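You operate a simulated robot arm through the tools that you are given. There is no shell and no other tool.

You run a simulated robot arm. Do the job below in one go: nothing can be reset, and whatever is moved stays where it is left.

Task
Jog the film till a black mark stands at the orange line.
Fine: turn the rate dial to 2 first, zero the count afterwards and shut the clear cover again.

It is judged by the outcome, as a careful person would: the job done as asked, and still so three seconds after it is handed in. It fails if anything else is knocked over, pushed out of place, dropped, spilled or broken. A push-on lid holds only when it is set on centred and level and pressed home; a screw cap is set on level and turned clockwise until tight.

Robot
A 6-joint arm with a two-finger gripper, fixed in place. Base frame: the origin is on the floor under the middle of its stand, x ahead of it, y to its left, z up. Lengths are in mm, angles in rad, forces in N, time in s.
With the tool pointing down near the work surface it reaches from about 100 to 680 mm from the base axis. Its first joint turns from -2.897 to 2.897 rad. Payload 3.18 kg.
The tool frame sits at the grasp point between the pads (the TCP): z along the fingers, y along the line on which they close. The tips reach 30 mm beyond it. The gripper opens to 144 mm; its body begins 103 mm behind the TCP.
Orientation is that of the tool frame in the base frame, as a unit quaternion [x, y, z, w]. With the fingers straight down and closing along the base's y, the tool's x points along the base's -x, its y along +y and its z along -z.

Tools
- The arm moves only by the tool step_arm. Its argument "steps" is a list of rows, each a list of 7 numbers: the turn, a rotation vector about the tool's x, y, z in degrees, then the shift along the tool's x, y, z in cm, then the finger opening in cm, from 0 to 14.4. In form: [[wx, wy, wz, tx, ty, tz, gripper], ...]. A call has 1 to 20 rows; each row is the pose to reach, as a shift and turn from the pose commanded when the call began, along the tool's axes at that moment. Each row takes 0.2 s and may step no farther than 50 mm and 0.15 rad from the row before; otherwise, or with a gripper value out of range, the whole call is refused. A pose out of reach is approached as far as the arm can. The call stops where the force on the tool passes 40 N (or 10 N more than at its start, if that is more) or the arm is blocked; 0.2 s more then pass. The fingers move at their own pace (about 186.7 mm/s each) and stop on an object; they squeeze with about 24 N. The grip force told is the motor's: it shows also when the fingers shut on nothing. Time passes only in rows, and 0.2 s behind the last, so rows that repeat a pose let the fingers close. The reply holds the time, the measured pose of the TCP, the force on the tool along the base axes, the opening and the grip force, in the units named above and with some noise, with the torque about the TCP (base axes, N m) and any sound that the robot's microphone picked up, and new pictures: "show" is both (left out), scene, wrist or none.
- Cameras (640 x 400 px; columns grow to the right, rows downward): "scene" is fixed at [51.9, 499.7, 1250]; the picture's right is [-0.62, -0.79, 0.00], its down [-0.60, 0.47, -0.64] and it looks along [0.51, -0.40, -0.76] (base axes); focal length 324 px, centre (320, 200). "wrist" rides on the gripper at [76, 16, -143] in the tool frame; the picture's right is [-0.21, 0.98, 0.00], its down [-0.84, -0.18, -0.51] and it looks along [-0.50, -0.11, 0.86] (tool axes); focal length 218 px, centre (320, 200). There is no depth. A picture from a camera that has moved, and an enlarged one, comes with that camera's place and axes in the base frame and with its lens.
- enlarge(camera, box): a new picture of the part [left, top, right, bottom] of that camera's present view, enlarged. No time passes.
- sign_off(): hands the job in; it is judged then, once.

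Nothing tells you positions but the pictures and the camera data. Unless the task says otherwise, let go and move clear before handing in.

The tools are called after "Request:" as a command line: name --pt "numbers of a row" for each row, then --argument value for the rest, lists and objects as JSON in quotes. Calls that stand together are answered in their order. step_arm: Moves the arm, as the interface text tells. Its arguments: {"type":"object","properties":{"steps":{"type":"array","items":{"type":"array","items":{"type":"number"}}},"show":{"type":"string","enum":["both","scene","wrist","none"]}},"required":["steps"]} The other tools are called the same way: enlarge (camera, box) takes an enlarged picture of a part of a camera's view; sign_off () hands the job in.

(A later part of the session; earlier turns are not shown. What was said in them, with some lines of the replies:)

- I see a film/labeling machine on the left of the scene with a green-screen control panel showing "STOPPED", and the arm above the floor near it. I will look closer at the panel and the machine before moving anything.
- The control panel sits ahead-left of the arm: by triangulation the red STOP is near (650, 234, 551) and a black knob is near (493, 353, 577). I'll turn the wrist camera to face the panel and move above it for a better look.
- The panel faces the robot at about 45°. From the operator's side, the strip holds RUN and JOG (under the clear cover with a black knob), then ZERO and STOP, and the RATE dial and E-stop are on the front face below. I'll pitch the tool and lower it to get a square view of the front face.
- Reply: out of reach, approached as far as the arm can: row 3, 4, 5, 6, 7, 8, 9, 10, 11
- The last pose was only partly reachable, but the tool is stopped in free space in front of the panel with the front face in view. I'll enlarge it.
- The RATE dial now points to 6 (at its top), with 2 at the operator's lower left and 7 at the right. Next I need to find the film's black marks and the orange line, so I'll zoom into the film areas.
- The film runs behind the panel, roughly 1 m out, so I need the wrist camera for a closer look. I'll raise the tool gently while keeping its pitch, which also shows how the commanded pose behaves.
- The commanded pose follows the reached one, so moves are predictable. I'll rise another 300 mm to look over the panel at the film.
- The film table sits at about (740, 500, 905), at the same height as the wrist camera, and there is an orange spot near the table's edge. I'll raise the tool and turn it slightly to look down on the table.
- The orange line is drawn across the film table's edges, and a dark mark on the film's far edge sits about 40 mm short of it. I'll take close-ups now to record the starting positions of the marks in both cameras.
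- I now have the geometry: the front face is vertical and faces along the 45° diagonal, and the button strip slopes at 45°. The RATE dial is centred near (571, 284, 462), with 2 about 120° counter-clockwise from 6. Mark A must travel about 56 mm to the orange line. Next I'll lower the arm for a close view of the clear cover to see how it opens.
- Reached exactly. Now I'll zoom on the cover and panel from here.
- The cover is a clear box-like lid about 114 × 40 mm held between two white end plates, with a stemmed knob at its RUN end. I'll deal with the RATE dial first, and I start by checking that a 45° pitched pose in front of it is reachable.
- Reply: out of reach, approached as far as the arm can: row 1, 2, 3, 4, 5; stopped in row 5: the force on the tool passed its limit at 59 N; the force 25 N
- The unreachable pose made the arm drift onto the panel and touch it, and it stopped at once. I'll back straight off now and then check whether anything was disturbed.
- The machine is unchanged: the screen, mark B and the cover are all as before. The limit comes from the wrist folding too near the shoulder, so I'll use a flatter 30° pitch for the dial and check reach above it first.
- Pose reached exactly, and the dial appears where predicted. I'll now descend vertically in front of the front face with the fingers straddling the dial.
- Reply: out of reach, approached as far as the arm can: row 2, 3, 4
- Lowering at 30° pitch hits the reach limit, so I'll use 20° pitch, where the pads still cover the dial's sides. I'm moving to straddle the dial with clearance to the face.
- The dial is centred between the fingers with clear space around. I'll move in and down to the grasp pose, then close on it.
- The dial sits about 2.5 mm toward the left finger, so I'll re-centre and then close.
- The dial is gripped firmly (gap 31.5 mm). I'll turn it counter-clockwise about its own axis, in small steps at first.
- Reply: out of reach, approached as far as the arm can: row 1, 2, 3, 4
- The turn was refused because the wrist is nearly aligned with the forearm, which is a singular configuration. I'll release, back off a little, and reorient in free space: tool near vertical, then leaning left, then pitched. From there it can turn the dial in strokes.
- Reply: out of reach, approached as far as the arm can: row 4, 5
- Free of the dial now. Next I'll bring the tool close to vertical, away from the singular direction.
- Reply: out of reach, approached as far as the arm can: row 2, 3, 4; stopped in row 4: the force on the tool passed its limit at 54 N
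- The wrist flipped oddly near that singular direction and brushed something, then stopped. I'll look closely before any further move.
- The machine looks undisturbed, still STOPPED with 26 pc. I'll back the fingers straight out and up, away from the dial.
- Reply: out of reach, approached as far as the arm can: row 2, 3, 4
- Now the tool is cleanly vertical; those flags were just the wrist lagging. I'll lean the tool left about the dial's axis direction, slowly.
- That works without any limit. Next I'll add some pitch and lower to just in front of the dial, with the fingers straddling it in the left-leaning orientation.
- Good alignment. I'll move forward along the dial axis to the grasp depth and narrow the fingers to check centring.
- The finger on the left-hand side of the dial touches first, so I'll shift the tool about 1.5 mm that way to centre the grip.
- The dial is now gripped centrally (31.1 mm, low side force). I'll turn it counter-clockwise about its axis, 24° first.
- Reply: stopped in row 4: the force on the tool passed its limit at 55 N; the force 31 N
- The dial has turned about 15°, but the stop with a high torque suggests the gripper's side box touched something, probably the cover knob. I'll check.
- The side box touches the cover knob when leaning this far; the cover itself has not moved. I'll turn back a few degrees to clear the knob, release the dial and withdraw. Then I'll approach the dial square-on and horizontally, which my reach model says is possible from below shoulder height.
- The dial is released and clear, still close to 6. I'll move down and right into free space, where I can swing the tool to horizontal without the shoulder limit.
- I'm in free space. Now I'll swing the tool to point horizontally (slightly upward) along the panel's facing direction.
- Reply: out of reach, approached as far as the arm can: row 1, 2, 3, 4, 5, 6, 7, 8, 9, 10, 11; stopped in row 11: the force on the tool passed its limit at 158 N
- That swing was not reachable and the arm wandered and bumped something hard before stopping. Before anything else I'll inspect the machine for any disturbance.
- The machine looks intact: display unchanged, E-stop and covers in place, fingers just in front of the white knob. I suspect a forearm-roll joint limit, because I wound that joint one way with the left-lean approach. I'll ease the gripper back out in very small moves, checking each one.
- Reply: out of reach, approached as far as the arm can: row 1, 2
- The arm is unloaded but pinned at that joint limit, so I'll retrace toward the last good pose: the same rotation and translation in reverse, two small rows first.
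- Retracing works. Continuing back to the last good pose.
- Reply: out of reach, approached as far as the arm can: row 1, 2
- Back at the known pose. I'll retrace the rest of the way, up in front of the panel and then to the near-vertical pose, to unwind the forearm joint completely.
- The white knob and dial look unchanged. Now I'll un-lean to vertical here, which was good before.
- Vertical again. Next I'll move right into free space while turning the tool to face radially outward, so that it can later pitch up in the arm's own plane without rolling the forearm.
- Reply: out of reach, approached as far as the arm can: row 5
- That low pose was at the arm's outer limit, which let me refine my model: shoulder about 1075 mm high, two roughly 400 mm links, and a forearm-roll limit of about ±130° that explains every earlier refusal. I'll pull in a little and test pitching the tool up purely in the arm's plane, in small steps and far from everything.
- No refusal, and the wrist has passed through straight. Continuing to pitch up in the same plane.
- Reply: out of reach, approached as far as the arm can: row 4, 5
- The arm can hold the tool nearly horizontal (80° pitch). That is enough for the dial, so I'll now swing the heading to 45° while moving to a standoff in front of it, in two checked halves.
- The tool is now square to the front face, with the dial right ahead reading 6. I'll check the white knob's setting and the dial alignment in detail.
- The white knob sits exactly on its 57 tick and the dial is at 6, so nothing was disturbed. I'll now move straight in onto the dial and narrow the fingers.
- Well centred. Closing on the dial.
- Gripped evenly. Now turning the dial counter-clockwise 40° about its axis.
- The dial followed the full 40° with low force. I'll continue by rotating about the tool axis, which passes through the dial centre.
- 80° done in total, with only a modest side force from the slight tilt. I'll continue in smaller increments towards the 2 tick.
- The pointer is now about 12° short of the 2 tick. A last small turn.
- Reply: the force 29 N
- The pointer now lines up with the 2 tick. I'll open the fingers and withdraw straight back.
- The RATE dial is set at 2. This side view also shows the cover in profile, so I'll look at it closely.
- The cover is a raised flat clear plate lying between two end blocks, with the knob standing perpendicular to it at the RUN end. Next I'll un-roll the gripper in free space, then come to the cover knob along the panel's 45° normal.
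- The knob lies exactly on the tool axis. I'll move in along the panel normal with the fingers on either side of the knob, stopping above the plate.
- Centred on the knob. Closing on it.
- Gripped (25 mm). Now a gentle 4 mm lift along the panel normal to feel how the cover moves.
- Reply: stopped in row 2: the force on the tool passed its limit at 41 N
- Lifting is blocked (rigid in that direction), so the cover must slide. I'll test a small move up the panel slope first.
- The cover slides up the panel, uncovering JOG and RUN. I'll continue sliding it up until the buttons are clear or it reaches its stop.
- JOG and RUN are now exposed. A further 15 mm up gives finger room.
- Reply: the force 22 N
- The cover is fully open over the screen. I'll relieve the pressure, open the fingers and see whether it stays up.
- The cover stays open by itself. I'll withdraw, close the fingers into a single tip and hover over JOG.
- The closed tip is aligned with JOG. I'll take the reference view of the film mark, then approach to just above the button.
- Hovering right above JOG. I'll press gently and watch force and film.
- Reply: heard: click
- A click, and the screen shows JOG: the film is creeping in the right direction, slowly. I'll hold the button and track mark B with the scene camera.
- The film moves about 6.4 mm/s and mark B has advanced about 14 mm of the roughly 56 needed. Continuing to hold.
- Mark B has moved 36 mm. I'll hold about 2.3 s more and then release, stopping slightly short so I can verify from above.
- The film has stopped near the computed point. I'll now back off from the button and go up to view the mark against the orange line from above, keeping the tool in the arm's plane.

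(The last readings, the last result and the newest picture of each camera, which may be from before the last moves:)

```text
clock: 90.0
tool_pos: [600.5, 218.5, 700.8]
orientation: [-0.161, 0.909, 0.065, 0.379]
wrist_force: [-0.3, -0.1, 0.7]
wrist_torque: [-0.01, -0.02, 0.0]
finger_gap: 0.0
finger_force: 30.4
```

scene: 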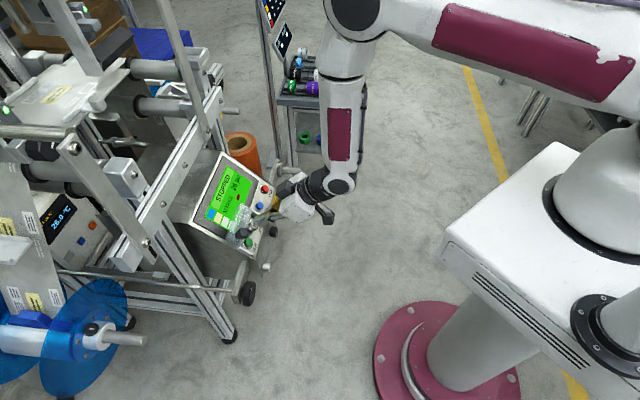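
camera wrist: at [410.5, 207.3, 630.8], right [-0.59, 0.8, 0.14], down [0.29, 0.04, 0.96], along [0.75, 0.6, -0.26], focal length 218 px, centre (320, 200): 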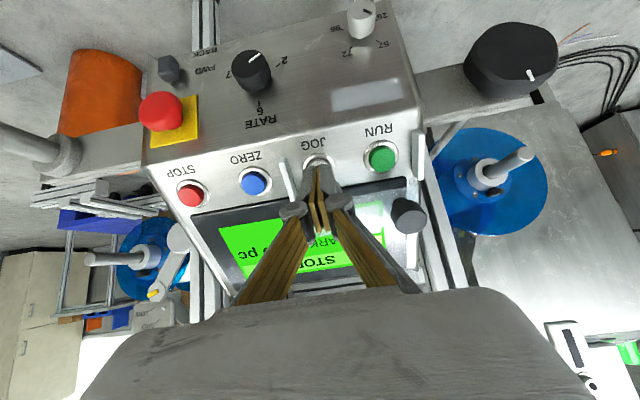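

Request:
step_arm --pt "0 0 0 -2.18 -0.01 -2.16 0" --pt "0 0 0 -4.36 -0.02 -4.33 0" --pt "0 0 0 -6.54 -0.03 -6.49 0" --pt "0 0 0 -8.71 -0.05 -8.66 0" --pt "0 0 0 -10.9 -0.06 -10.8 0" --pt "0 0 0 -13.1 -0.07 -13.0 0" --pt "0 0 0 -15.25 -0.08 -15.15 0" --show "none"

```text
clock: 91.6
tool_pos: [601.3, 218.2, 914.5]
orientation: [-0.162, 0.91, 0.065, 0.377]
wrist_force: [0.1, 0.0, 0.3]
wrist_torque: [0.01, -0.03, 0.02]
finger_gap: 0.2
finger_force: 30.8
```

Request:
step_arm --pt "0 0 0 -2.18 -0.01 -2.16 0" --pt "0 0 0 -4.36 -0.02 -4.33 0" --pt "0 0 0 -6.54 -0.03 -6.49 0" --pt "0 0 0 -8.71 -0.05 -8.66 0" --pt "0 0 0 -10.9 -0.06 -10.8 0" --pt "0 0 0 -13.1 -0.07 -13.0 0" --pt "0 0 0 -15.25 -0.08 -15.15 0" --show "wrist"

```text
clock: 93.2
tool_pos: [599.7, 217.7, 1131.6]
orientation: [-0.162, 0.909, 0.065, 0.378]
wrist_force: [-0.4, -0.6, -0.1]
wrist_torque: [0.01, -0.03, -0.01]
finger_gap: 0.2
finger_force: 30.7
out of reach, approached as far as the arm can: row 4
camera wrist: at [448.9, 181.1, 1177.8], right [-0.2, 0.97, 0.14], down [0.28, -0.08, 0.96], along [0.94, 0.23, -0.26], focal length 218 px, centre (320, 200)
```

wrist: 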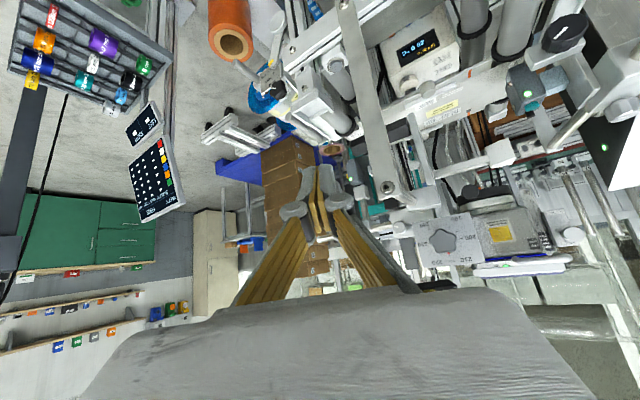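

Request:
enlarge --camera "wrist" --box '[400, 70, 520, 160]'

Request:
enlarge --camera "wrist" --box '[415, 85, 465, 130]'

```text
4.44 times, centred on (460, 115) of wrist
camera zoom: at [448.9, 181.1, 1177.8], right [-0.2, 0.97, 0.14], down [0.28, -0.08, 0.96], along [0.94, 0.23, -0.26], focal length 970 px, centre (-302, 578)
```

zoom: 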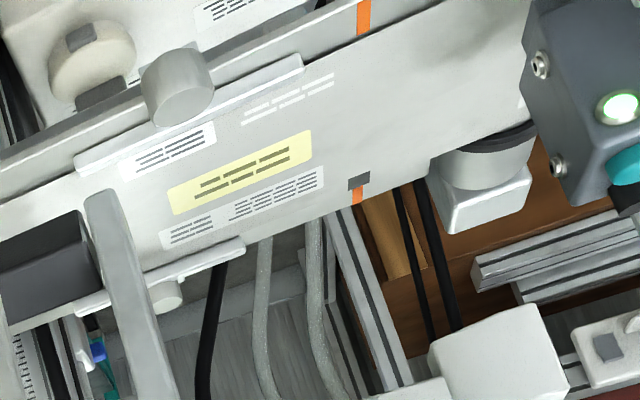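

```text
8.89 times, centred on (440, 108) of wrist
camera zoom: at [448.9, 181.1, 1177.8], right [-0.2, 0.97, 0.14], down [0.28, -0.08, 0.96], along [0.94, 0.23, -0.26], focal length 1940 px, centre (-747, 1022)
```

zoom: 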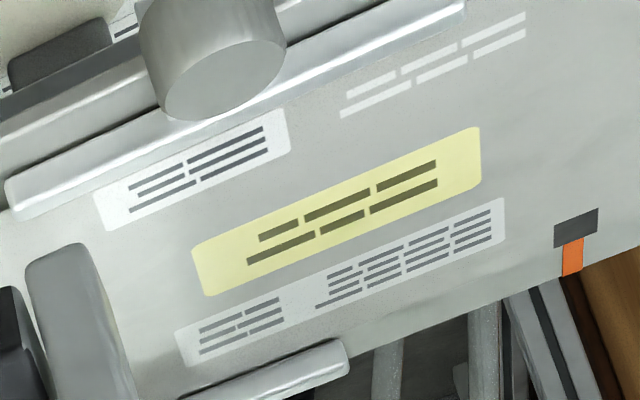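

From here the black mark sits right at the orange line. I'll zoom further to measure the offset.

Request:
enlarge --camera "wrist" --box '[470, 68, 490, 82]'

Request:
enlarge --camera "wrist" --box '[472, 104, 490, 118]'

Request:
enlarge --camera "wrist" --box '[460, 68, 510, 120]'

```text
16.00 times, centred on (480, 75) of wrist
camera zoom: at [448.9, 181.1, 1177.8], right [-0.2, 0.97, 0.14], down [0.28, -0.08, 0.96], along [0.94, 0.23, -0.26], focal length 3492 px, centre (-2240, 2200)
```

zoom: 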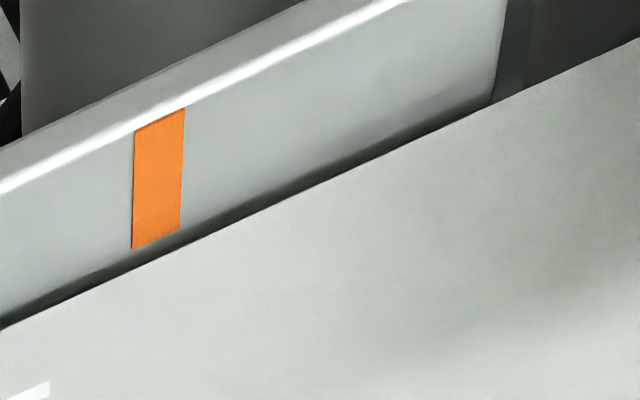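

```text
16.00 times, centred on (481, 111) of wrist
camera zoom: at [448.9, 181.1, 1177.8], right [-0.2, 0.97, 0.14], down [0.28, -0.08, 0.96], along [0.94, 0.23, -0.26], focal length 3492 px, centre (-2256, 1624)
```

zoom: 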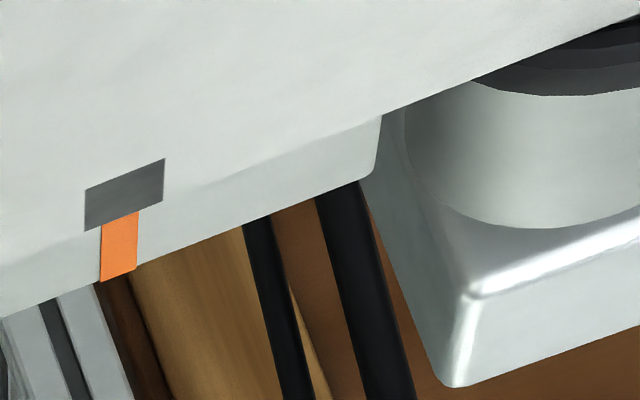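

```text
7.69 times, centred on (485, 94) of wrist
camera zoom: at [448.9, 181.1, 1177.8], right [-0.2, 0.97, 0.14], down [0.28, -0.08, 0.96], along [0.94, 0.23, -0.26], focal length 1679 px, centre (-949, 1015)
```

zoom: 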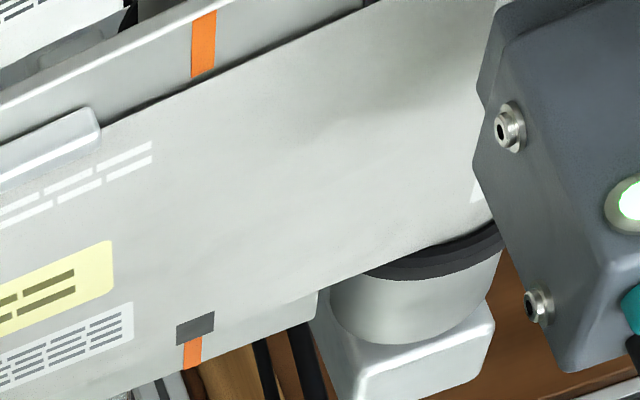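

The mark's centre is within about 1 mm of the orange line's centre, with the line well inside the mark. Now I'll go back down the same way to press ZERO and then shut the cover.

Request:
step_arm --pt "0 0 0 2.18 0.01 2.16 0" --pt "0 0 0 4.36 0.02 4.33 0" --pt "0 0 0 6.54 0.03 6.49 0" --pt "0 0 0 8.71 0.05 8.66 0" --pt "0 0 0 10.9 0.06 10.8 0" --pt "0 0 0 13.1 0.07 13.0 0" --pt "0 0 0 15.25 0.08 15.15 0" --show "none"

```text
clock: 94.8
tool_pos: [600.1, 219.7, 914.4]
orientation: [-0.161, 0.909, 0.066, 0.379]
wrist_force: [0.1, -0.2, 0.2]
wrist_torque: [0.02, 0.01, 0.0]
finger_gap: 0.0
finger_force: 31.0
out of reach, approached as far as the arm can: row 4
```

Request:
step_arm --pt "0 0 0 2.18 0.01 2.16 0" --pt "0 0 0 4.36 0.02 4.33 0" --pt "0 0 0 6.54 0.03 6.49 0" --pt "0 0 0 8.71 0.05 8.66 0" --pt "0 0 0 10.9 0.06 10.8 0" --pt "0 0 0 13.1 0.07 13.0 0" --pt "0 0 0 15.25 0.08 15.15 0" --show "both"

```text
clock: 96.4
tool_pos: [600.9, 218.7, 701.2]
orientation: [-0.162, 0.909, 0.065, 0.379]
wrist_force: [0.8, -1.2, -0.2]
wrist_torque: [-0.04, -0.03, 0.0]
finger_gap: 0.0
finger_force: 30.8
camera wrist: at [449.8, 182.5, 747.3], right [-0.2, 0.97, 0.14], down [0.28, -0.09, 0.96], along [0.94, 0.23, -0.25], focal length 218 px, centre (320, 200)
```

scene: 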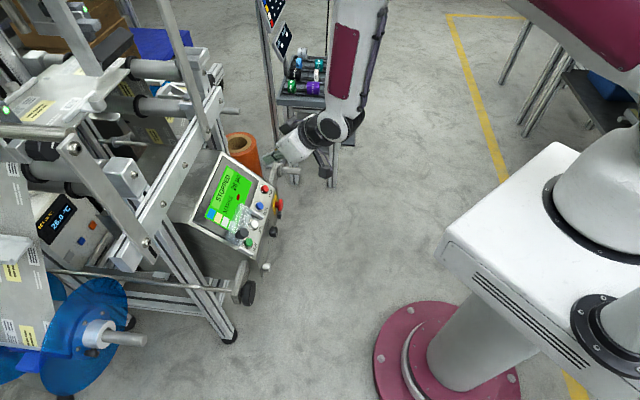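
wrist: 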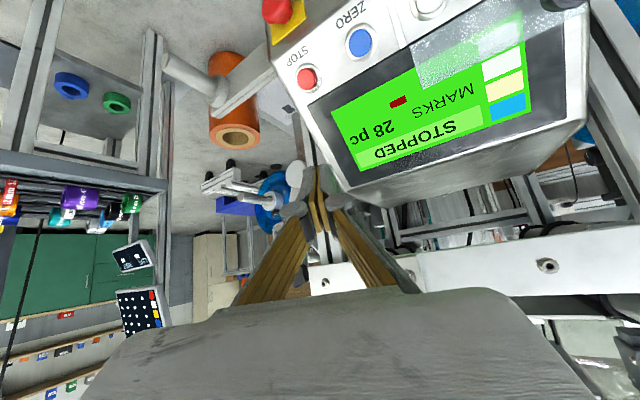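

Request:
step_arm --pt "-3.54 0 -3.52 1.7 0.66 0.55 0" --pt "-7.08 0 -7.04 3.4 1.32 1.1 0" --pt "-10.6 0 -10.6 5.09 1.98 1.66 0" --pt "-14.2 0 -14.1 6.79 2.64 2.21 0" --pt "-17.7 0 -17.6 8.49 3.3 2.76 0" --pt "-17.7 0 -17.6 8.49 3.3 2.76 0" --show "wrist"

Request:
enlarge --camera "wrist" --box '[230, 90, 410, 230]'

```text
clock: 97.8
tool_pos: [550.4, 235.0, 620.6]
orientation: [-0.355, 0.853, 0.145, 0.354]
wrist_force: [-0.6, -0.1, 0.2]
wrist_torque: [0.03, 0.03, -0.02]
finger_gap: 0.0
finger_force: 31.1
camera wrist: at [430.5, 138.2, 667.6], right [-0.59, 0.8, 0.14], down [0.29, 0.04, 0.96], along [0.75, 0.61, -0.26], focal length 218 px, centre (320, 200)
```

wrist: 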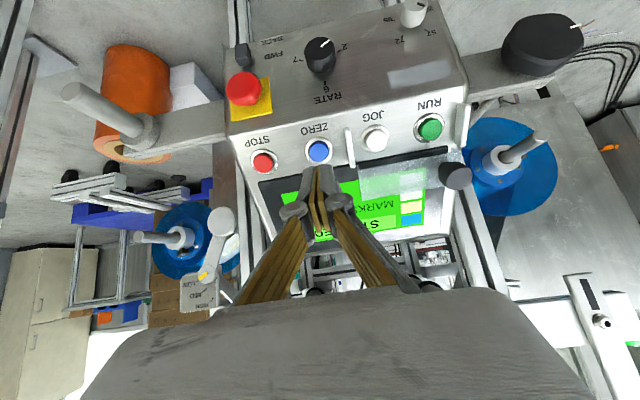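

```text
2.86 times, centred on (320, 160) of wrist
camera zoom: at [430.5, 138.2, 667.6], right [-0.59, 0.8, 0.14], down [0.29, 0.04, 0.96], along [0.75, 0.61, -0.26], focal length 624 px, centre (320, 314)
```

zoom: 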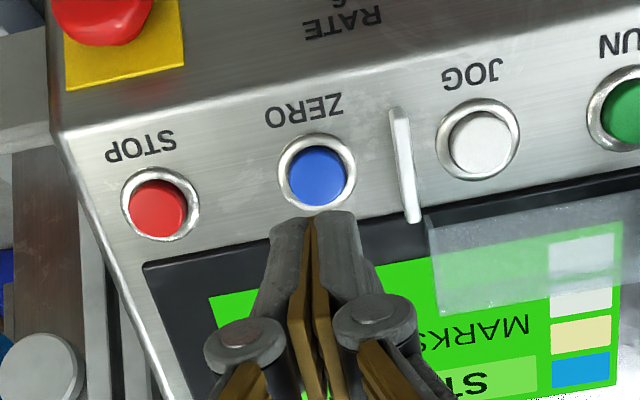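

Aligned with ZERO. Approaching and pressing it in small steps.

Request:
step_arm --pt "0 0 0 0 0 1.8 0" --pt "0 0 0 0 0 3.6 0" --pt "0 0 0 0 0 5.2 0" --pt "0 0 0 0 0 5.8 0" --show "none"

Request:
enlarge --camera "wrist" --box '[260, 130, 380, 220]'

```text
clock: 98.8
tool_pos: [580.6, 266.6, 580.0]
orientation: [-0.355, 0.853, 0.145, 0.355]
wrist_force: [-0.5, 0.5, -0.3]
wrist_torque: [-0.03, 0.02, 0.01]
finger_gap: 0.0
finger_force: 30.1
```

```text
4.44 times, centred on (320, 175) of wrist
camera zoom: at [459.5, 168.1, 627.0], right [-0.59, 0.8, 0.14], down [0.29, 0.04, 0.96], along [0.75, 0.6, -0.26], focal length 970 px, centre (320, 311)
```

zoom: 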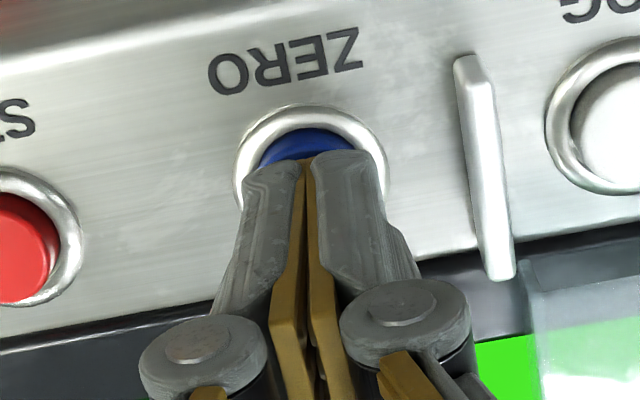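

Request:
step_arm --pt "0 0 0 0 0 0.3 0" --pt "0 0 0 0 0 0.5 0" --pt "0 0 0 0 0 0.7 0" --show "none"

Request:
enlarge --camera "scene" --box '[205, 150, 285, 250]'

```text
clock: 99.6
tool_pos: [585.9, 268.3, 575.0]
orientation: [-0.354, 0.853, 0.145, 0.355]
wrist_force: [-0.2, -0.9, 0.8]
wrist_torque: [-0.02, -0.01, -0.01]
finger_gap: 0.0
finger_force: 31.0
```

```text
4.00 times, centred on (245, 200) of scene
camera zoom: at [51.9, 499.7, 1250.0], right [-0.62, -0.79, 0.0], down [-0.6, 0.47, -0.64], along [0.51, -0.4, -0.76], focal length 1296 px, centre (620, 200)
```

zoom: 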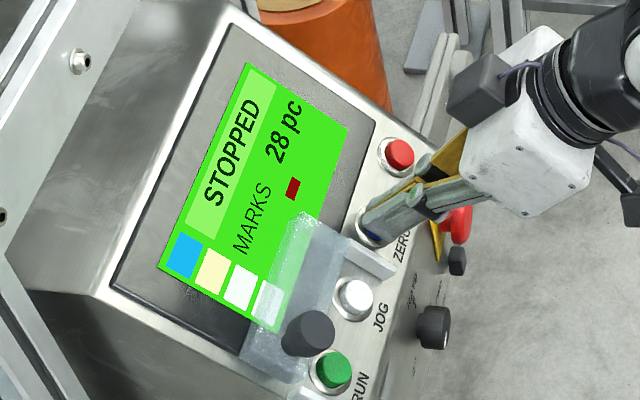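

Request:
step_arm --pt "0 0 0 0 0 0.2 0" --show "none"

Request:
enlarge --camera "scene" --box '[205, 150, 285, 250]'

```text
clock: 100.0
tool_pos: [585.3, 269.5, 574.6]
orientation: [-0.355, 0.853, 0.146, 0.355]
wrist_force: [-0.3, -0.2, 2.5]
wrist_torque: [0.02, -0.01, 0.0]
finger_gap: 6.2
finger_force: 30.5
heard: click
```

```text
4.00 times, centred on (245, 200) of scene
camera zoom: at [51.9, 499.7, 1250.0], right [-0.62, -0.79, 0.0], down [-0.6, 0.47, -0.64], along [0.51, -0.4, -0.76], focal length 1296 px, centre (620, 200)
```

zoom: 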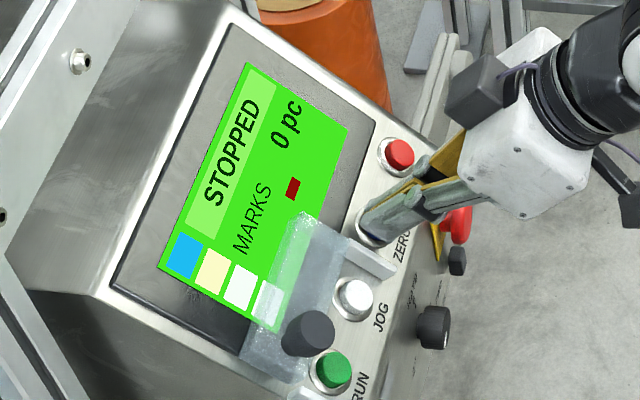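

Click, and the count reads 0 pc. Now I'll withdraw and return to the cover knob to slide the cover shut.

Request:
step_arm --pt "0 0 0 0 0 -3 0" --pt "0 0 0 0 0 -6 0" --pt "0 0 0 -0.8 2.6 -6.4 1.5" --pt "0 0 0 -1.6 5.2 -6.8 3" --pt "0 0 0 -2.4 7.8 -7.25 4.5" --pt "0 0 0 -3.2 10.35 -7.7 4.5" --pt "0 0 0 -3.97 12.93 -8.09 4.5" --pt "0 0 0 -3.97 12.93 -8.09 4.5" --show "both"

Request:
enlarge --camera "wrist" --box '[220, 100, 420, 250]'

```text
clock: 101.8
tool_pos: [473.4, 341.6, 658.4]
orientation: [-0.354, 0.853, 0.146, 0.355]
wrist_force: [0.0, -0.8, 0.7]
wrist_torque: [0.0, 0.01, -0.05]
finger_gap: 44.9
finger_force: 0.1
camera wrist: at [350.8, 243.9, 705.8], right [-0.59, 0.8, 0.14], down [0.29, 0.04, 0.96], along [0.75, 0.6, -0.26], focal length 218 px, centre (320, 200)
```

scene: 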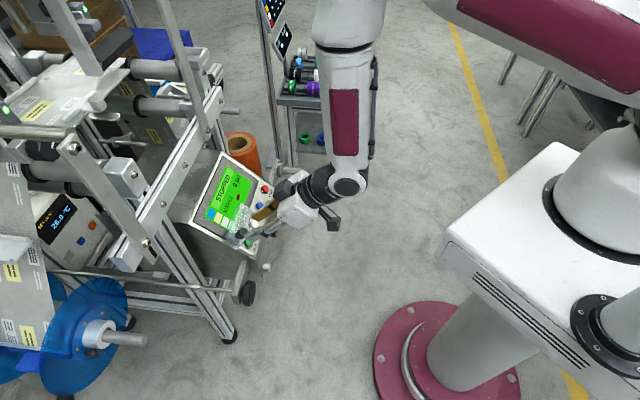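
wrist: 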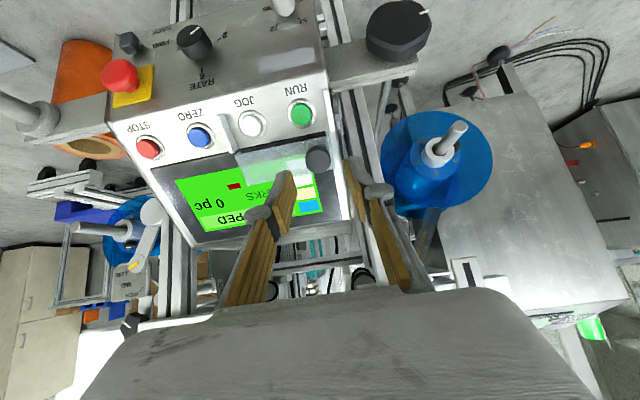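

```text
2.67 times, centred on (320, 175) of wrist
camera zoom: at [350.8, 243.9, 705.8], right [-0.59, 0.8, 0.14], down [0.29, 0.04, 0.96], along [0.75, 0.6, -0.26], focal length 582 px, centre (320, 267)
```

zoom: 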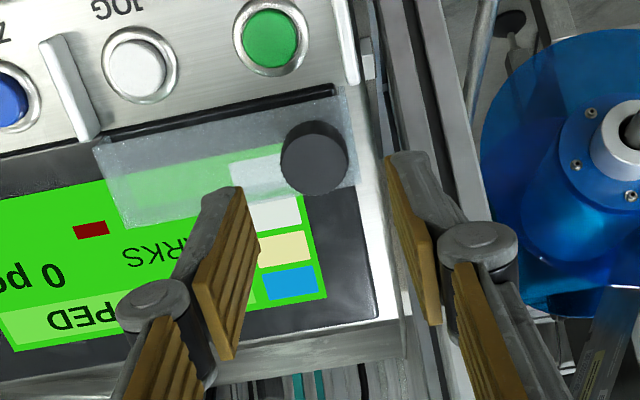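

Aligned with the knob. Moving in and gripping it.

Request:
step_arm --pt "0 0 0 0 -0.1 1.7 4.5" --pt "0 0 0 0 -0.15 3.4 4.5" --pt "0 0 0 0 -0.15 4.9 4.5" --pt "0 0 0 0 -0.15 4.9 3.2" --pt "0 0 0 0 -0.15 4.9 2.0" --pt "0 0 0 0 -0.15 4.9 2.0" --show "wrist"

Request:
enlarge --camera "wrist" --box '[200, 90, 400, 240]'

```text
clock: 103.2
tool_pos: [497.6, 363.7, 623.7]
orientation: [-0.354, 0.853, 0.145, 0.355]
wrist_force: [-0.4, 5.8, -4.7]
wrist_torque: [0.11, 0.03, 0.09]
finger_gap: 25.0
finger_force: 44.9
camera wrist: at [376.4, 266.5, 670.6], right [-0.59, 0.79, 0.14], down [0.29, 0.04, 0.96], along [0.75, 0.61, -0.26], focal length 218 px, centre (320, 200)
```

wrist: 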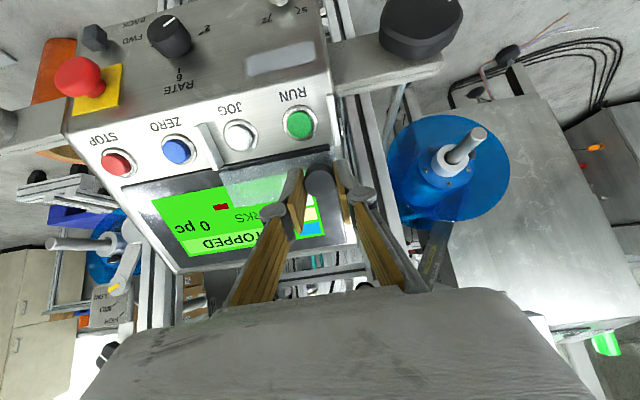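

```text
2.67 times, centred on (300, 165) of wrist
camera zoom: at [376.4, 266.5, 670.6], right [-0.59, 0.79, 0.14], down [0.29, 0.04, 0.96], along [0.75, 0.61, -0.26], focal length 582 px, centre (373, 293)
```

zoom: 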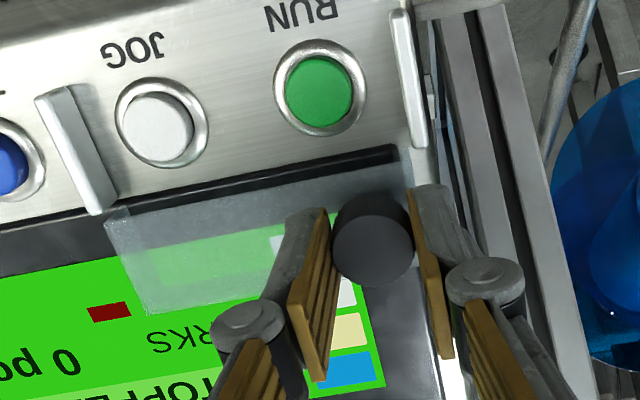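

Gripped. Sliding the cover back down.

Request:
step_arm --pt "0 0 0 0.5 0 0 2.0" --pt "0 0 0 1.0 0 0 2.0" --pt "0 0 0 1.5 0 0 2.0" --pt "0 0 0 2.0 0 0 2.0" --show "none"

```text
clock: 104.2
tool_pos: [487.9, 353.3, 609.8]
orientation: [-0.354, 0.853, 0.145, 0.355]
wrist_force: [-10.6, 5.2, 4.0]
wrist_torque: [0.17, 0.16, 0.15]
finger_gap: 25.0
finger_force: 45.3
```

Request:
step_arm --pt "0 0 0 0.5 0.05 0 2.0" --pt "0 0 0 1.0 0.06 0 2.0" --pt "0 0 0 1.5 0.06 0 2.0" --pt "0 0 0 2.0 0.06 0 2.0" --show "wrist"

Request:
enlarge --camera "wrist" --box '[210, 100, 400, 240]'

```text
clock: 105.2
tool_pos: [477.6, 344.1, 594.9]
orientation: [-0.355, 0.853, 0.145, 0.354]
wrist_force: [-13.7, -3.1, 10.9]
wrist_torque: [0.11, 0.12, 0.13]
finger_gap: 25.7
finger_force: 44.9
camera wrist: at [356.4, 246.6, 642.2], right [-0.59, 0.8, 0.14], down [0.29, 0.04, 0.96], along [0.75, 0.6, -0.26], focal length 218 px, centre (320, 200)
```

wrist: 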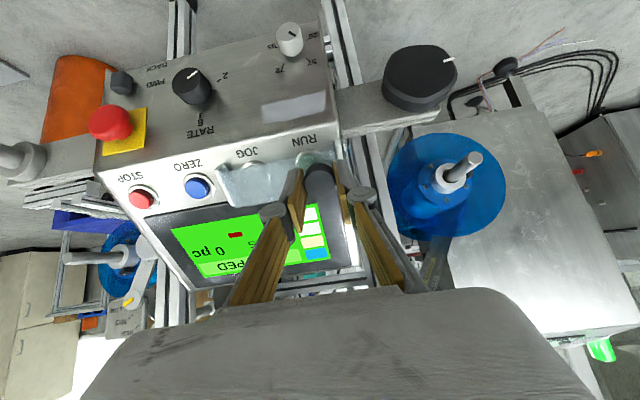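

```text
2.86 times, centred on (305, 170) of wrist
camera zoom: at [356.4, 246.6, 642.2], right [-0.59, 0.8, 0.14], down [0.29, 0.04, 0.96], along [0.75, 0.6, -0.26], focal length 624 px, centre (363, 286)
```

zoom: 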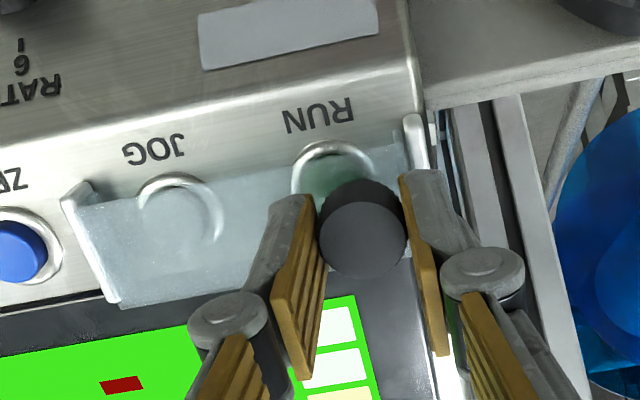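

Almost shut. A few more millimetres until it meets its stop.

Request:
step_arm --pt "0 0 0 0.15 0.03 -0.08 2.0" --pt "0 0 0 0.3 0.04 -0.1 2.0" --pt "0 0 0 0.45 0.04 -0.1 2.0" --show "wrist"

Request:
enlarge --camera "wrist" --box '[210, 100, 400, 240]'

```text
clock: 106.0
tool_pos: [476.5, 341.9, 593.6]
orientation: [-0.355, 0.852, 0.146, 0.356]
wrist_force: [10.1, 14.4, -13.4]
wrist_torque: [-0.16, 0.24, -0.01]
finger_gap: 25.2
finger_force: 45.1
camera wrist: at [354.6, 245.2, 639.6], right [-0.59, 0.8, 0.14], down [0.29, 0.04, 0.96], along [0.76, 0.6, -0.25], focal length 218 px, centre (320, 200)
```

wrist: 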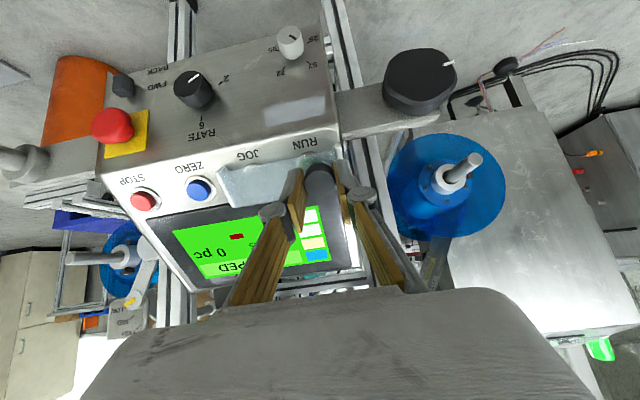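

```text
2.86 times, centred on (305, 170) of wrist
camera zoom: at [354.6, 245.2, 639.6], right [-0.59, 0.8, 0.14], down [0.29, 0.04, 0.96], along [0.76, 0.6, -0.25], focal length 624 px, centre (363, 286)
```

zoom: 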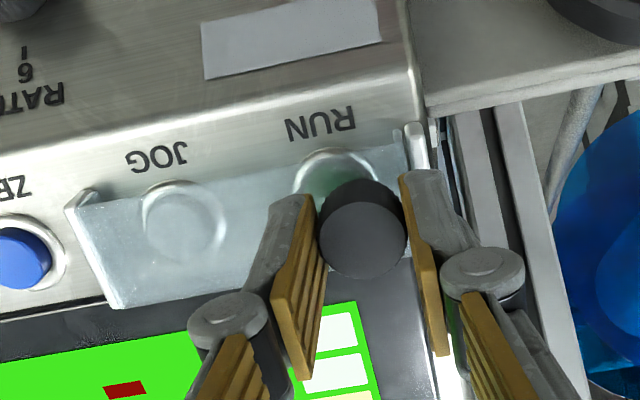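

Request:
step_arm --pt "0 0 0 0.05 0 0.08 2.0" --pt "0 0 0 0.2 0 0.09 2.0" --pt "0 0 0 0.35 0 0.09 2.0" --show "wrist"

Request:
enlarge --camera "wrist" --box '[210, 100, 400, 240]'

Request:
enlarge --camera "scene" --box '[235, 195, 285, 255]'

```text
clock: 106.8
tool_pos: [476.1, 341.7, 592.9]
orientation: [-0.355, 0.851, 0.146, 0.359]
wrist_force: [0.7, 5.9, 30.9]
wrist_torque: [0.25, -0.12, 0.01]
finger_gap: 25.1
finger_force: 45.4
camera wrist: at [354.2, 244.5, 638.2], right [-0.59, 0.79, 0.14], down [0.28, 0.04, 0.96], along [0.76, 0.61, -0.25], focal length 218 px, centre (320, 200)
```

wrist: 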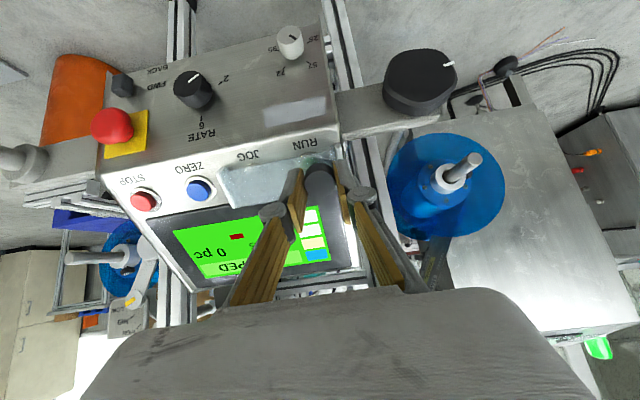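

```text
2.86 times, centred on (305, 170) of wrist
camera zoom: at [354.2, 244.5, 638.2], right [-0.59, 0.79, 0.14], down [0.28, 0.04, 0.96], along [0.76, 0.61, -0.25], focal length 624 px, centre (363, 286)
```

zoom: 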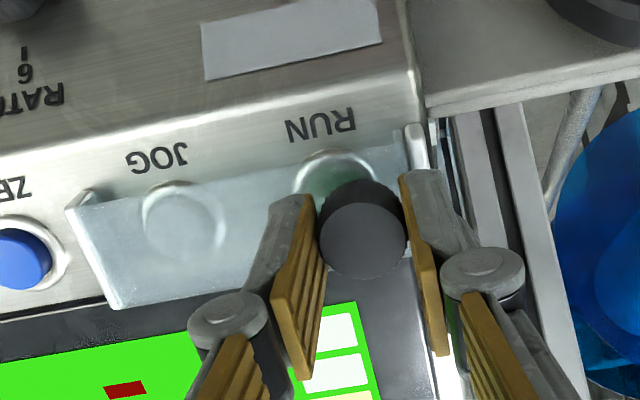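

```text
6.67 times, centred on (260, 225) of scene
camera zoom: at [51.9, 499.7, 1250.0], right [-0.62, -0.79, 0.0], down [-0.6, 0.47, -0.64], along [0.51, -0.4, -0.76], focal length 2159 px, centre (720, 33)
```

zoom: 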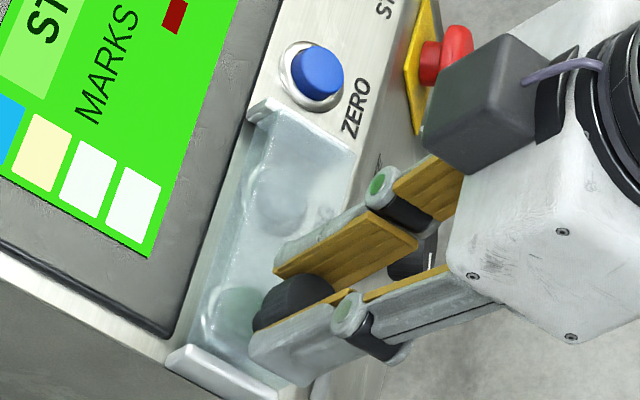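

The cover is at its stop: 25 N resistance, and it looks identical to its initial closed position. I'll ease off, release the knob and back away straight out.

Request:
step_arm --pt "0 0 0 -0.2 0 0 2.0" --pt "0 0 0 -0.2 0 0 3.2" --pt "0 0 0 -0.2 0 0 4.5" --pt "0 0 0 -0.2 0 0 4.5" --pt "0 0 0 -0.2 0 -2.5 4.5" --pt "0 0 0 -0.2 0 -5.5 4.5" --pt "0 0 0 -0.2 0 -7.5 4.5" --show "both"

Request:
enlarge --camera "wrist" --box '[180, 60, 400, 210]'

Request:
enlarge --camera "scene" --box '[235, 195, 285, 255]'

Request:
enlarge --camera "scene" --box '[30, 60, 70, 85]'

```text
clock: 108.4
tool_pos: [436.7, 304.6, 644.5]
orientation: [-0.353, 0.853, 0.145, 0.355]
wrist_force: [-0.3, -0.2, -0.6]
wrist_torque: [0.01, -0.03, 0.02]
finger_gap: 45.1
finger_force: 0.1
camera wrist: at [315.4, 206.7, 691.4], right [-0.59, 0.8, 0.14], down [0.29, 0.04, 0.96], along [0.75, 0.6, -0.26], focal length 218 px, centre (320, 200)
```

scene: 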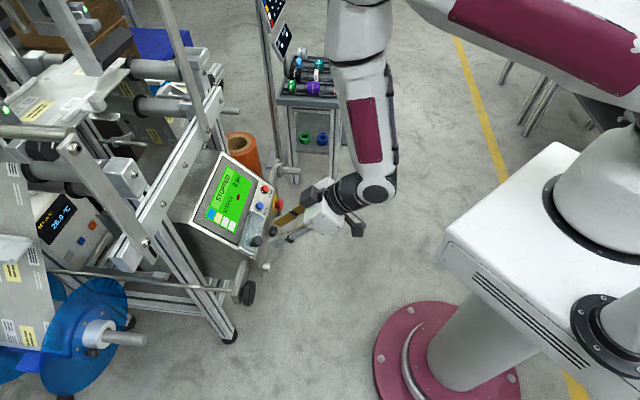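
wrist: 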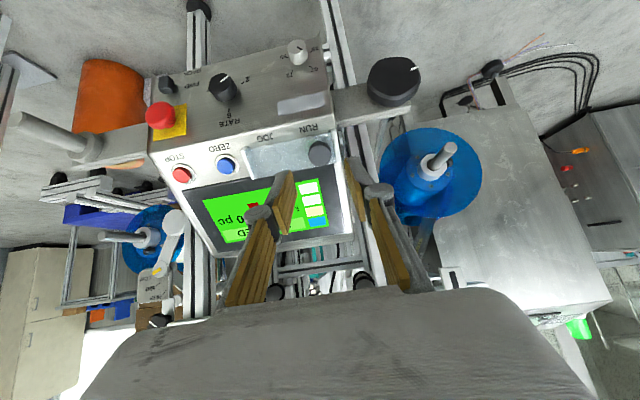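

```text
2.67 times, centred on (290, 135) of wrist
camera zoom: at [315.4, 206.7, 691.4], right [-0.59, 0.8, 0.14], down [0.29, 0.04, 0.96], along [0.75, 0.6, -0.26], focal length 582 px, centre (400, 373)
```

zoom: 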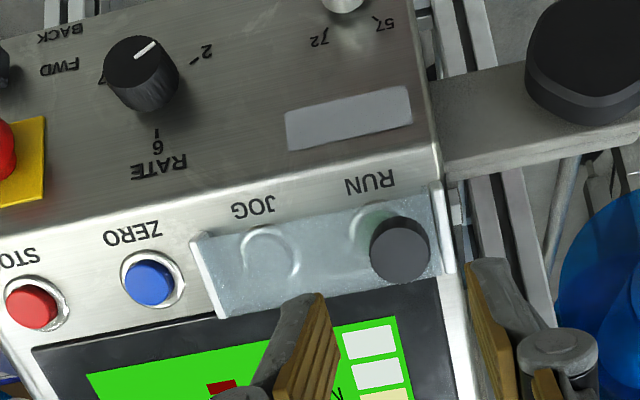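

```text
6.67 times, centred on (260, 225) of scene
camera zoom: at [51.9, 499.7, 1250.0], right [-0.62, -0.79, 0.0], down [-0.6, 0.47, -0.64], along [0.51, -0.4, -0.76], focal length 2159 px, centre (720, 33)
```

zoom: 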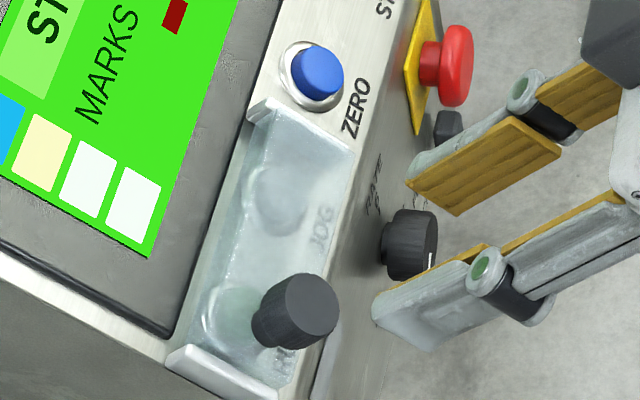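

```text
16.00 times, centred on (50, 72) of scene
camera zoom: at [51.9, 499.7, 1250.0], right [-0.62, -0.79, 0.0], down [-0.6, 0.47, -0.64], along [0.51, -0.4, -0.76], focal length 5182 px, centre (4640, 2240)
```

zoom: 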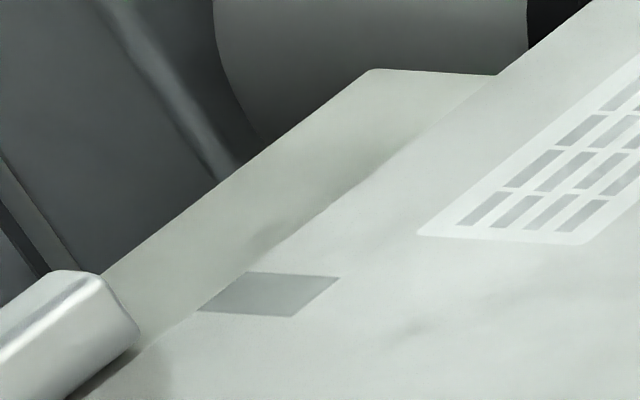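

The cover is back exactly where it began, the count is 0, and the state is STOPPED. I'll move clear and take one last look at the mark from above to confirm it is still on the line.

Request:
step_arm --pt "2.9 0 2.9 -1.31 -2.95 0 4.5" --pt "5.9 0 5.9 -2.62 -5.89 0 4.5" --pt "8.8 0 8.8 -3.93 -8.84 0 3" --pt "11.8 0 11.8 -5.24 -11.8 0 2" --pt "14.7 0 14.7 -6.55 -14.7 0 1" --pt "17.68 0 17.68 -7.86 -17.67 0 0" --show "none"

```text
clock: 109.8
tool_pos: [601.9, 217.7, 701.1]
orientation: [-0.16, 0.909, 0.065, 0.379]
wrist_force: [-0.2, 0.1, -0.1]
wrist_torque: [-0.01, -0.01, 0.01]
finger_gap: 0.0
finger_force: 23.8
```

Request:
step_arm --pt "0 0 0 -2.18 -0.01 -2.16 0" --pt "0 0 0 -4.36 -0.02 -4.33 0" --pt "0 0 0 -6.54 -0.03 -6.49 0" --pt "0 0 0 -8.71 -0.05 -8.66 0" --pt "0 0 0 -10.9 -0.06 -10.8 0" --pt "0 0 0 -13.1 -0.07 -13.0 0" --pt "0 0 0 -15.25 -0.08 -15.15 0" --show "none"

Request:
step_arm --pt "0 0 0 -2.18 -0.01 -2.16 0" --pt "0 0 0 -4.36 -0.02 -4.33 0" --pt "0 0 0 -6.54 -0.03 -6.49 0" --pt "0 0 0 -8.71 -0.05 -8.66 0" --pt "0 0 0 -10.9 -0.06 -10.8 0" --pt "0 0 0 -13.1 -0.07 -13.0 0" --pt "0 0 0 -15.25 -0.08 -15.15 0" --show "both"

Request:
enlarge --camera "wrist" --box '[472, 104, 490, 118]'

Request:
enlarge --camera "wrist" --box '[460, 68, 510, 120]'

Request:
enlarge --camera "scene" --box '[190, 145, 310, 265]'

```text
clock: 111.4
tool_pos: [601.7, 218.5, 914.9]
orientation: [-0.162, 0.909, 0.066, 0.378]
wrist_force: [0.1, -0.8, 0.8]
wrist_torque: [0.01, 0.02, 0.01]
finger_gap: 0.2
finger_force: 23.6
```

```text
clock: 113.0
tool_pos: [600.8, 219.3, 1129.9]
orientation: [-0.162, 0.909, 0.066, 0.378]
wrist_force: [-0.4, -0.3, -0.6]
wrist_torque: [0.0, -0.01, 0.02]
finger_gap: 0.1
finger_force: 24.2
out of reach, approached as far as the arm can: row 4
camera wrist: at [449.2, 182.0, 1177.7], right [-0.2, 0.97, 0.15], down [0.28, -0.09, 0.96], along [0.94, 0.23, -0.26], focal length 218 px, centre (320, 200)
```

scene: 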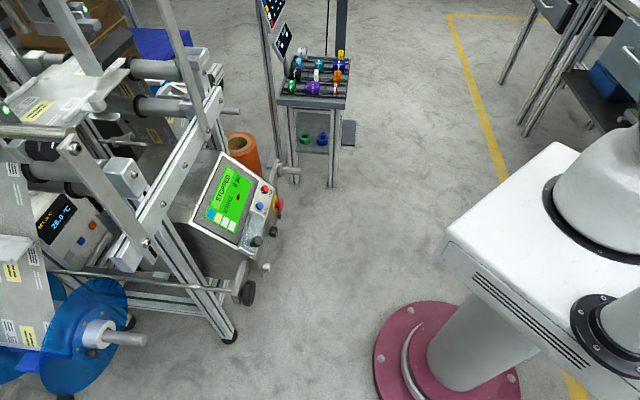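
wrist: 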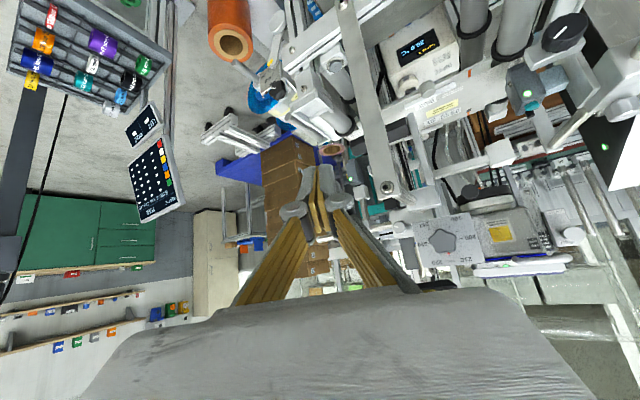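

```text
16.00 times, centred on (481, 111) of wrist
camera zoom: at [449.2, 182.0, 1177.7], right [-0.2, 0.97, 0.15], down [0.28, -0.09, 0.96], along [0.94, 0.23, -0.26], focal length 3492 px, centre (-2256, 1624)
```

zoom: 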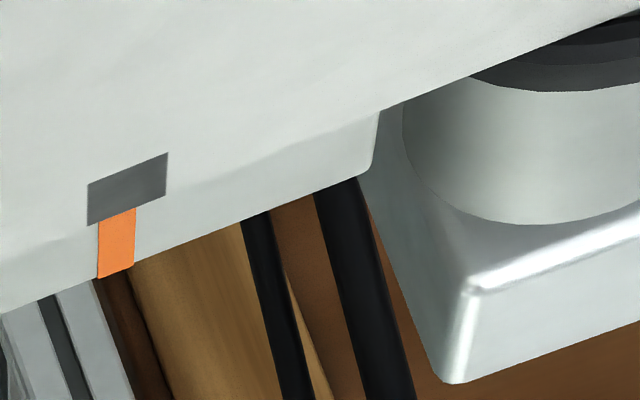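

```text
7.69 times, centred on (485, 94) of wrist
camera zoom: at [449.2, 182.0, 1177.7], right [-0.2, 0.97, 0.15], down [0.28, -0.09, 0.96], along [0.94, 0.23, -0.26], focal length 1679 px, centre (-949, 1015)
```

zoom: 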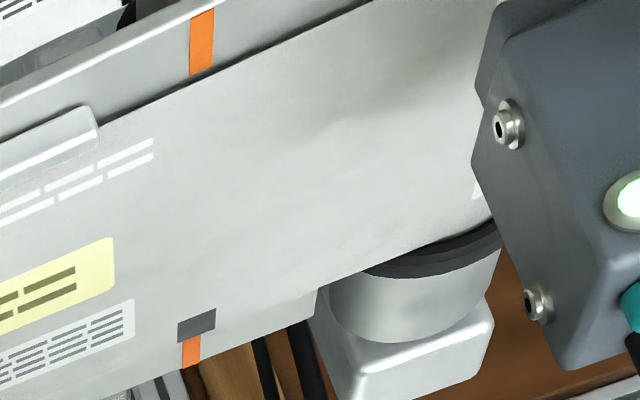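

```text
3.33 times, centred on (250, 205) of scene
camera zoom: at [51.9, 499.7, 1250.0], right [-0.62, -0.79, 0.0], down [-0.6, 0.47, -0.64], along [0.51, -0.4, -0.76], focal length 1080 px, centre (553, 183)
```

zoom: 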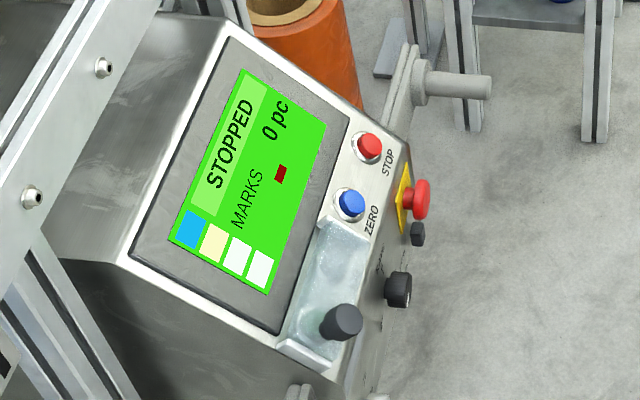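

The count, state and cover all look right. The mark seems to have shifted by about 1 mm since my last look, so I'll check whether the film is still creeping.

Request:
enlarge --camera "scene" --box '[30, 60, 70, 85]'

Request:
step_arm --pt "0 0 0 0 0 0 0" --pt "0 0 0 0 0 0 0" --pt "0 0 0 0 0 0 0" --pt "0 0 0 0 0 0 0" --pt "0 0 0 0 0 0 0" --pt "0 0 0 0 0 0 0" --pt "0 0 0 0 0 0 0" --pt "0 0 0 0 0 0 0" --pt "0 0 0 0 0 0 0" --pt "0 0 0 0 0 0 0" --pt "0 0 0 0 0 0 0" --pt "0 0 0 0 0 0 0" --pt "0 0 0 0 0 0 0" --pt "0 0 0 0 0 0 0" --pt "0 0 0 0 0 0 0" --pt "0 0 0 0 0 0 0" --pt "0 0 0 0 0 0 0" --pt "0 0 0 0 0 0 0" --pt "0 0 0 0 0 0 0" --pt "0 0 0 0 0 0 0" --show "none"

Request:
enlarge --camera "scene" --box '[30, 60, 70, 85]'

Request:
enlarge --camera "wrist" --box '[472, 104, 490, 118]'

```text
16.00 times, centred on (50, 72) of scene
camera zoom: at [51.9, 499.7, 1250.0], right [-0.62, -0.79, 0.0], down [-0.6, 0.47, -0.64], along [0.51, -0.4, -0.76], focal length 5182 px, centre (4640, 2240)
```

zoom: 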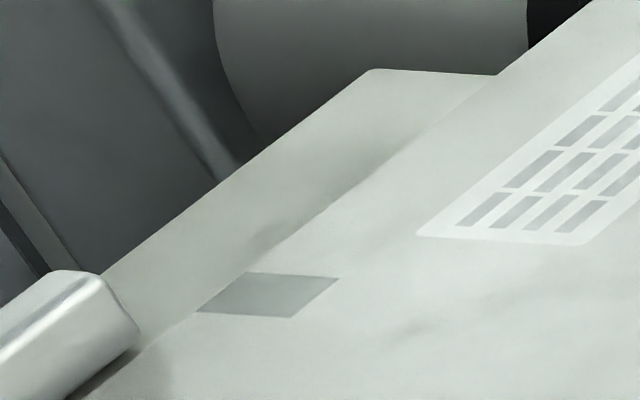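

```text
clock: 117.2
tool_pos: [601.5, 219.4, 1130.8]
orientation: [-0.161, 0.909, 0.065, 0.379]
wrist_force: [-0.4, -0.4, 0.0]
wrist_torque: [0.03, 0.05, 0.03]
finger_gap: 0.2
finger_force: 24.3
```

```text
16.00 times, centred on (50, 72) of scene
camera zoom: at [51.9, 499.7, 1250.0], right [-0.62, -0.79, 0.0], down [-0.6, 0.47, -0.64], along [0.51, -0.4, -0.76], focal length 5182 px, centre (4640, 2240)
```

zoom: 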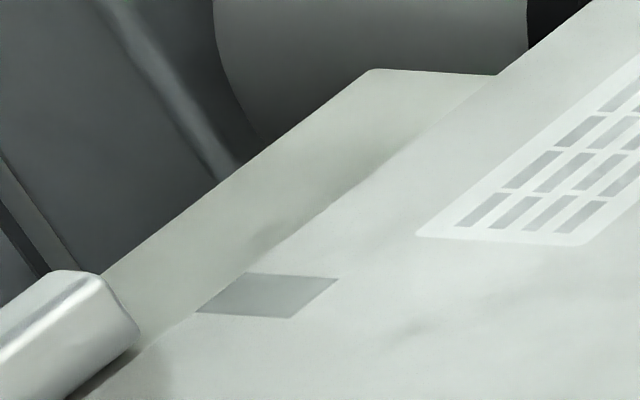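

```text
16.00 times, centred on (481, 111) of wrist
camera zoom: at [449.3, 182.1, 1177.5], right [-0.2, 0.97, 0.15], down [0.28, -0.09, 0.96], along [0.94, 0.23, -0.26], focal length 3492 px, centre (-2256, 1624)
```

zoom: 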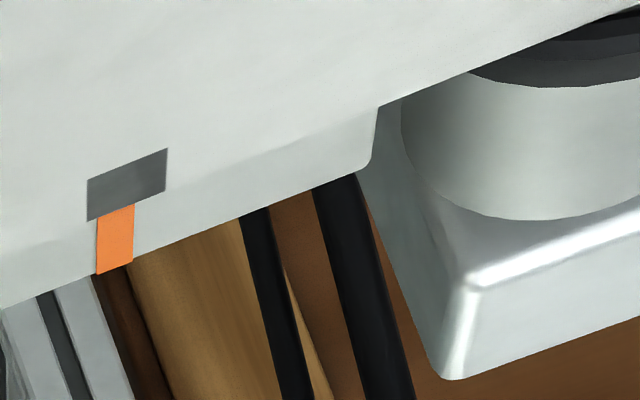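

Everything holds: the RATE dial points at 2, the black mark overlaps the orange line (about 1.7 mm off centre, effectively still), the count is 0 pc, the cover is shut and the arm is clear. I'm handing the job in.

Request:
sign_off

```text
The job is handed in.
```

The job is done and handed in: a black mark stands at the orange line, but it is about 1.7 mm past the line's centre. The line is about 7 mm wide and lies within the roughly 15 mm mark. The film was still creeping very slowly at my last look, about 0.05 mm/s.

- **Rate dial:** turned from 6 to 2 before jogging.
- **Jogging:** I slid the clear cover up, held JOG until the mark reached the line, and checked it from above.
- **Count:** zeroed with the ZERO button after the jog. The screen reads STOPPED, 0 pc.
- **Cover:** slid back down until it met its stop, in the same position as at the start.

While I was working out how to reach the dial, the gripper bumped the machine four times:

- It touched the panel face near STOP and the cover once (59 N).
- It brushed the dial area once (54 N).
- It pressed against the cover knob once (55 N).
- It had one hard knock below the front panel near the white knob (158 N).

I inspected after each one and saw nothing moved or changed. The white knob still pointed at 57 when I checked it after the hardest knock. The emergency stop, the FWD/BACK switch and the display were also unaffected.
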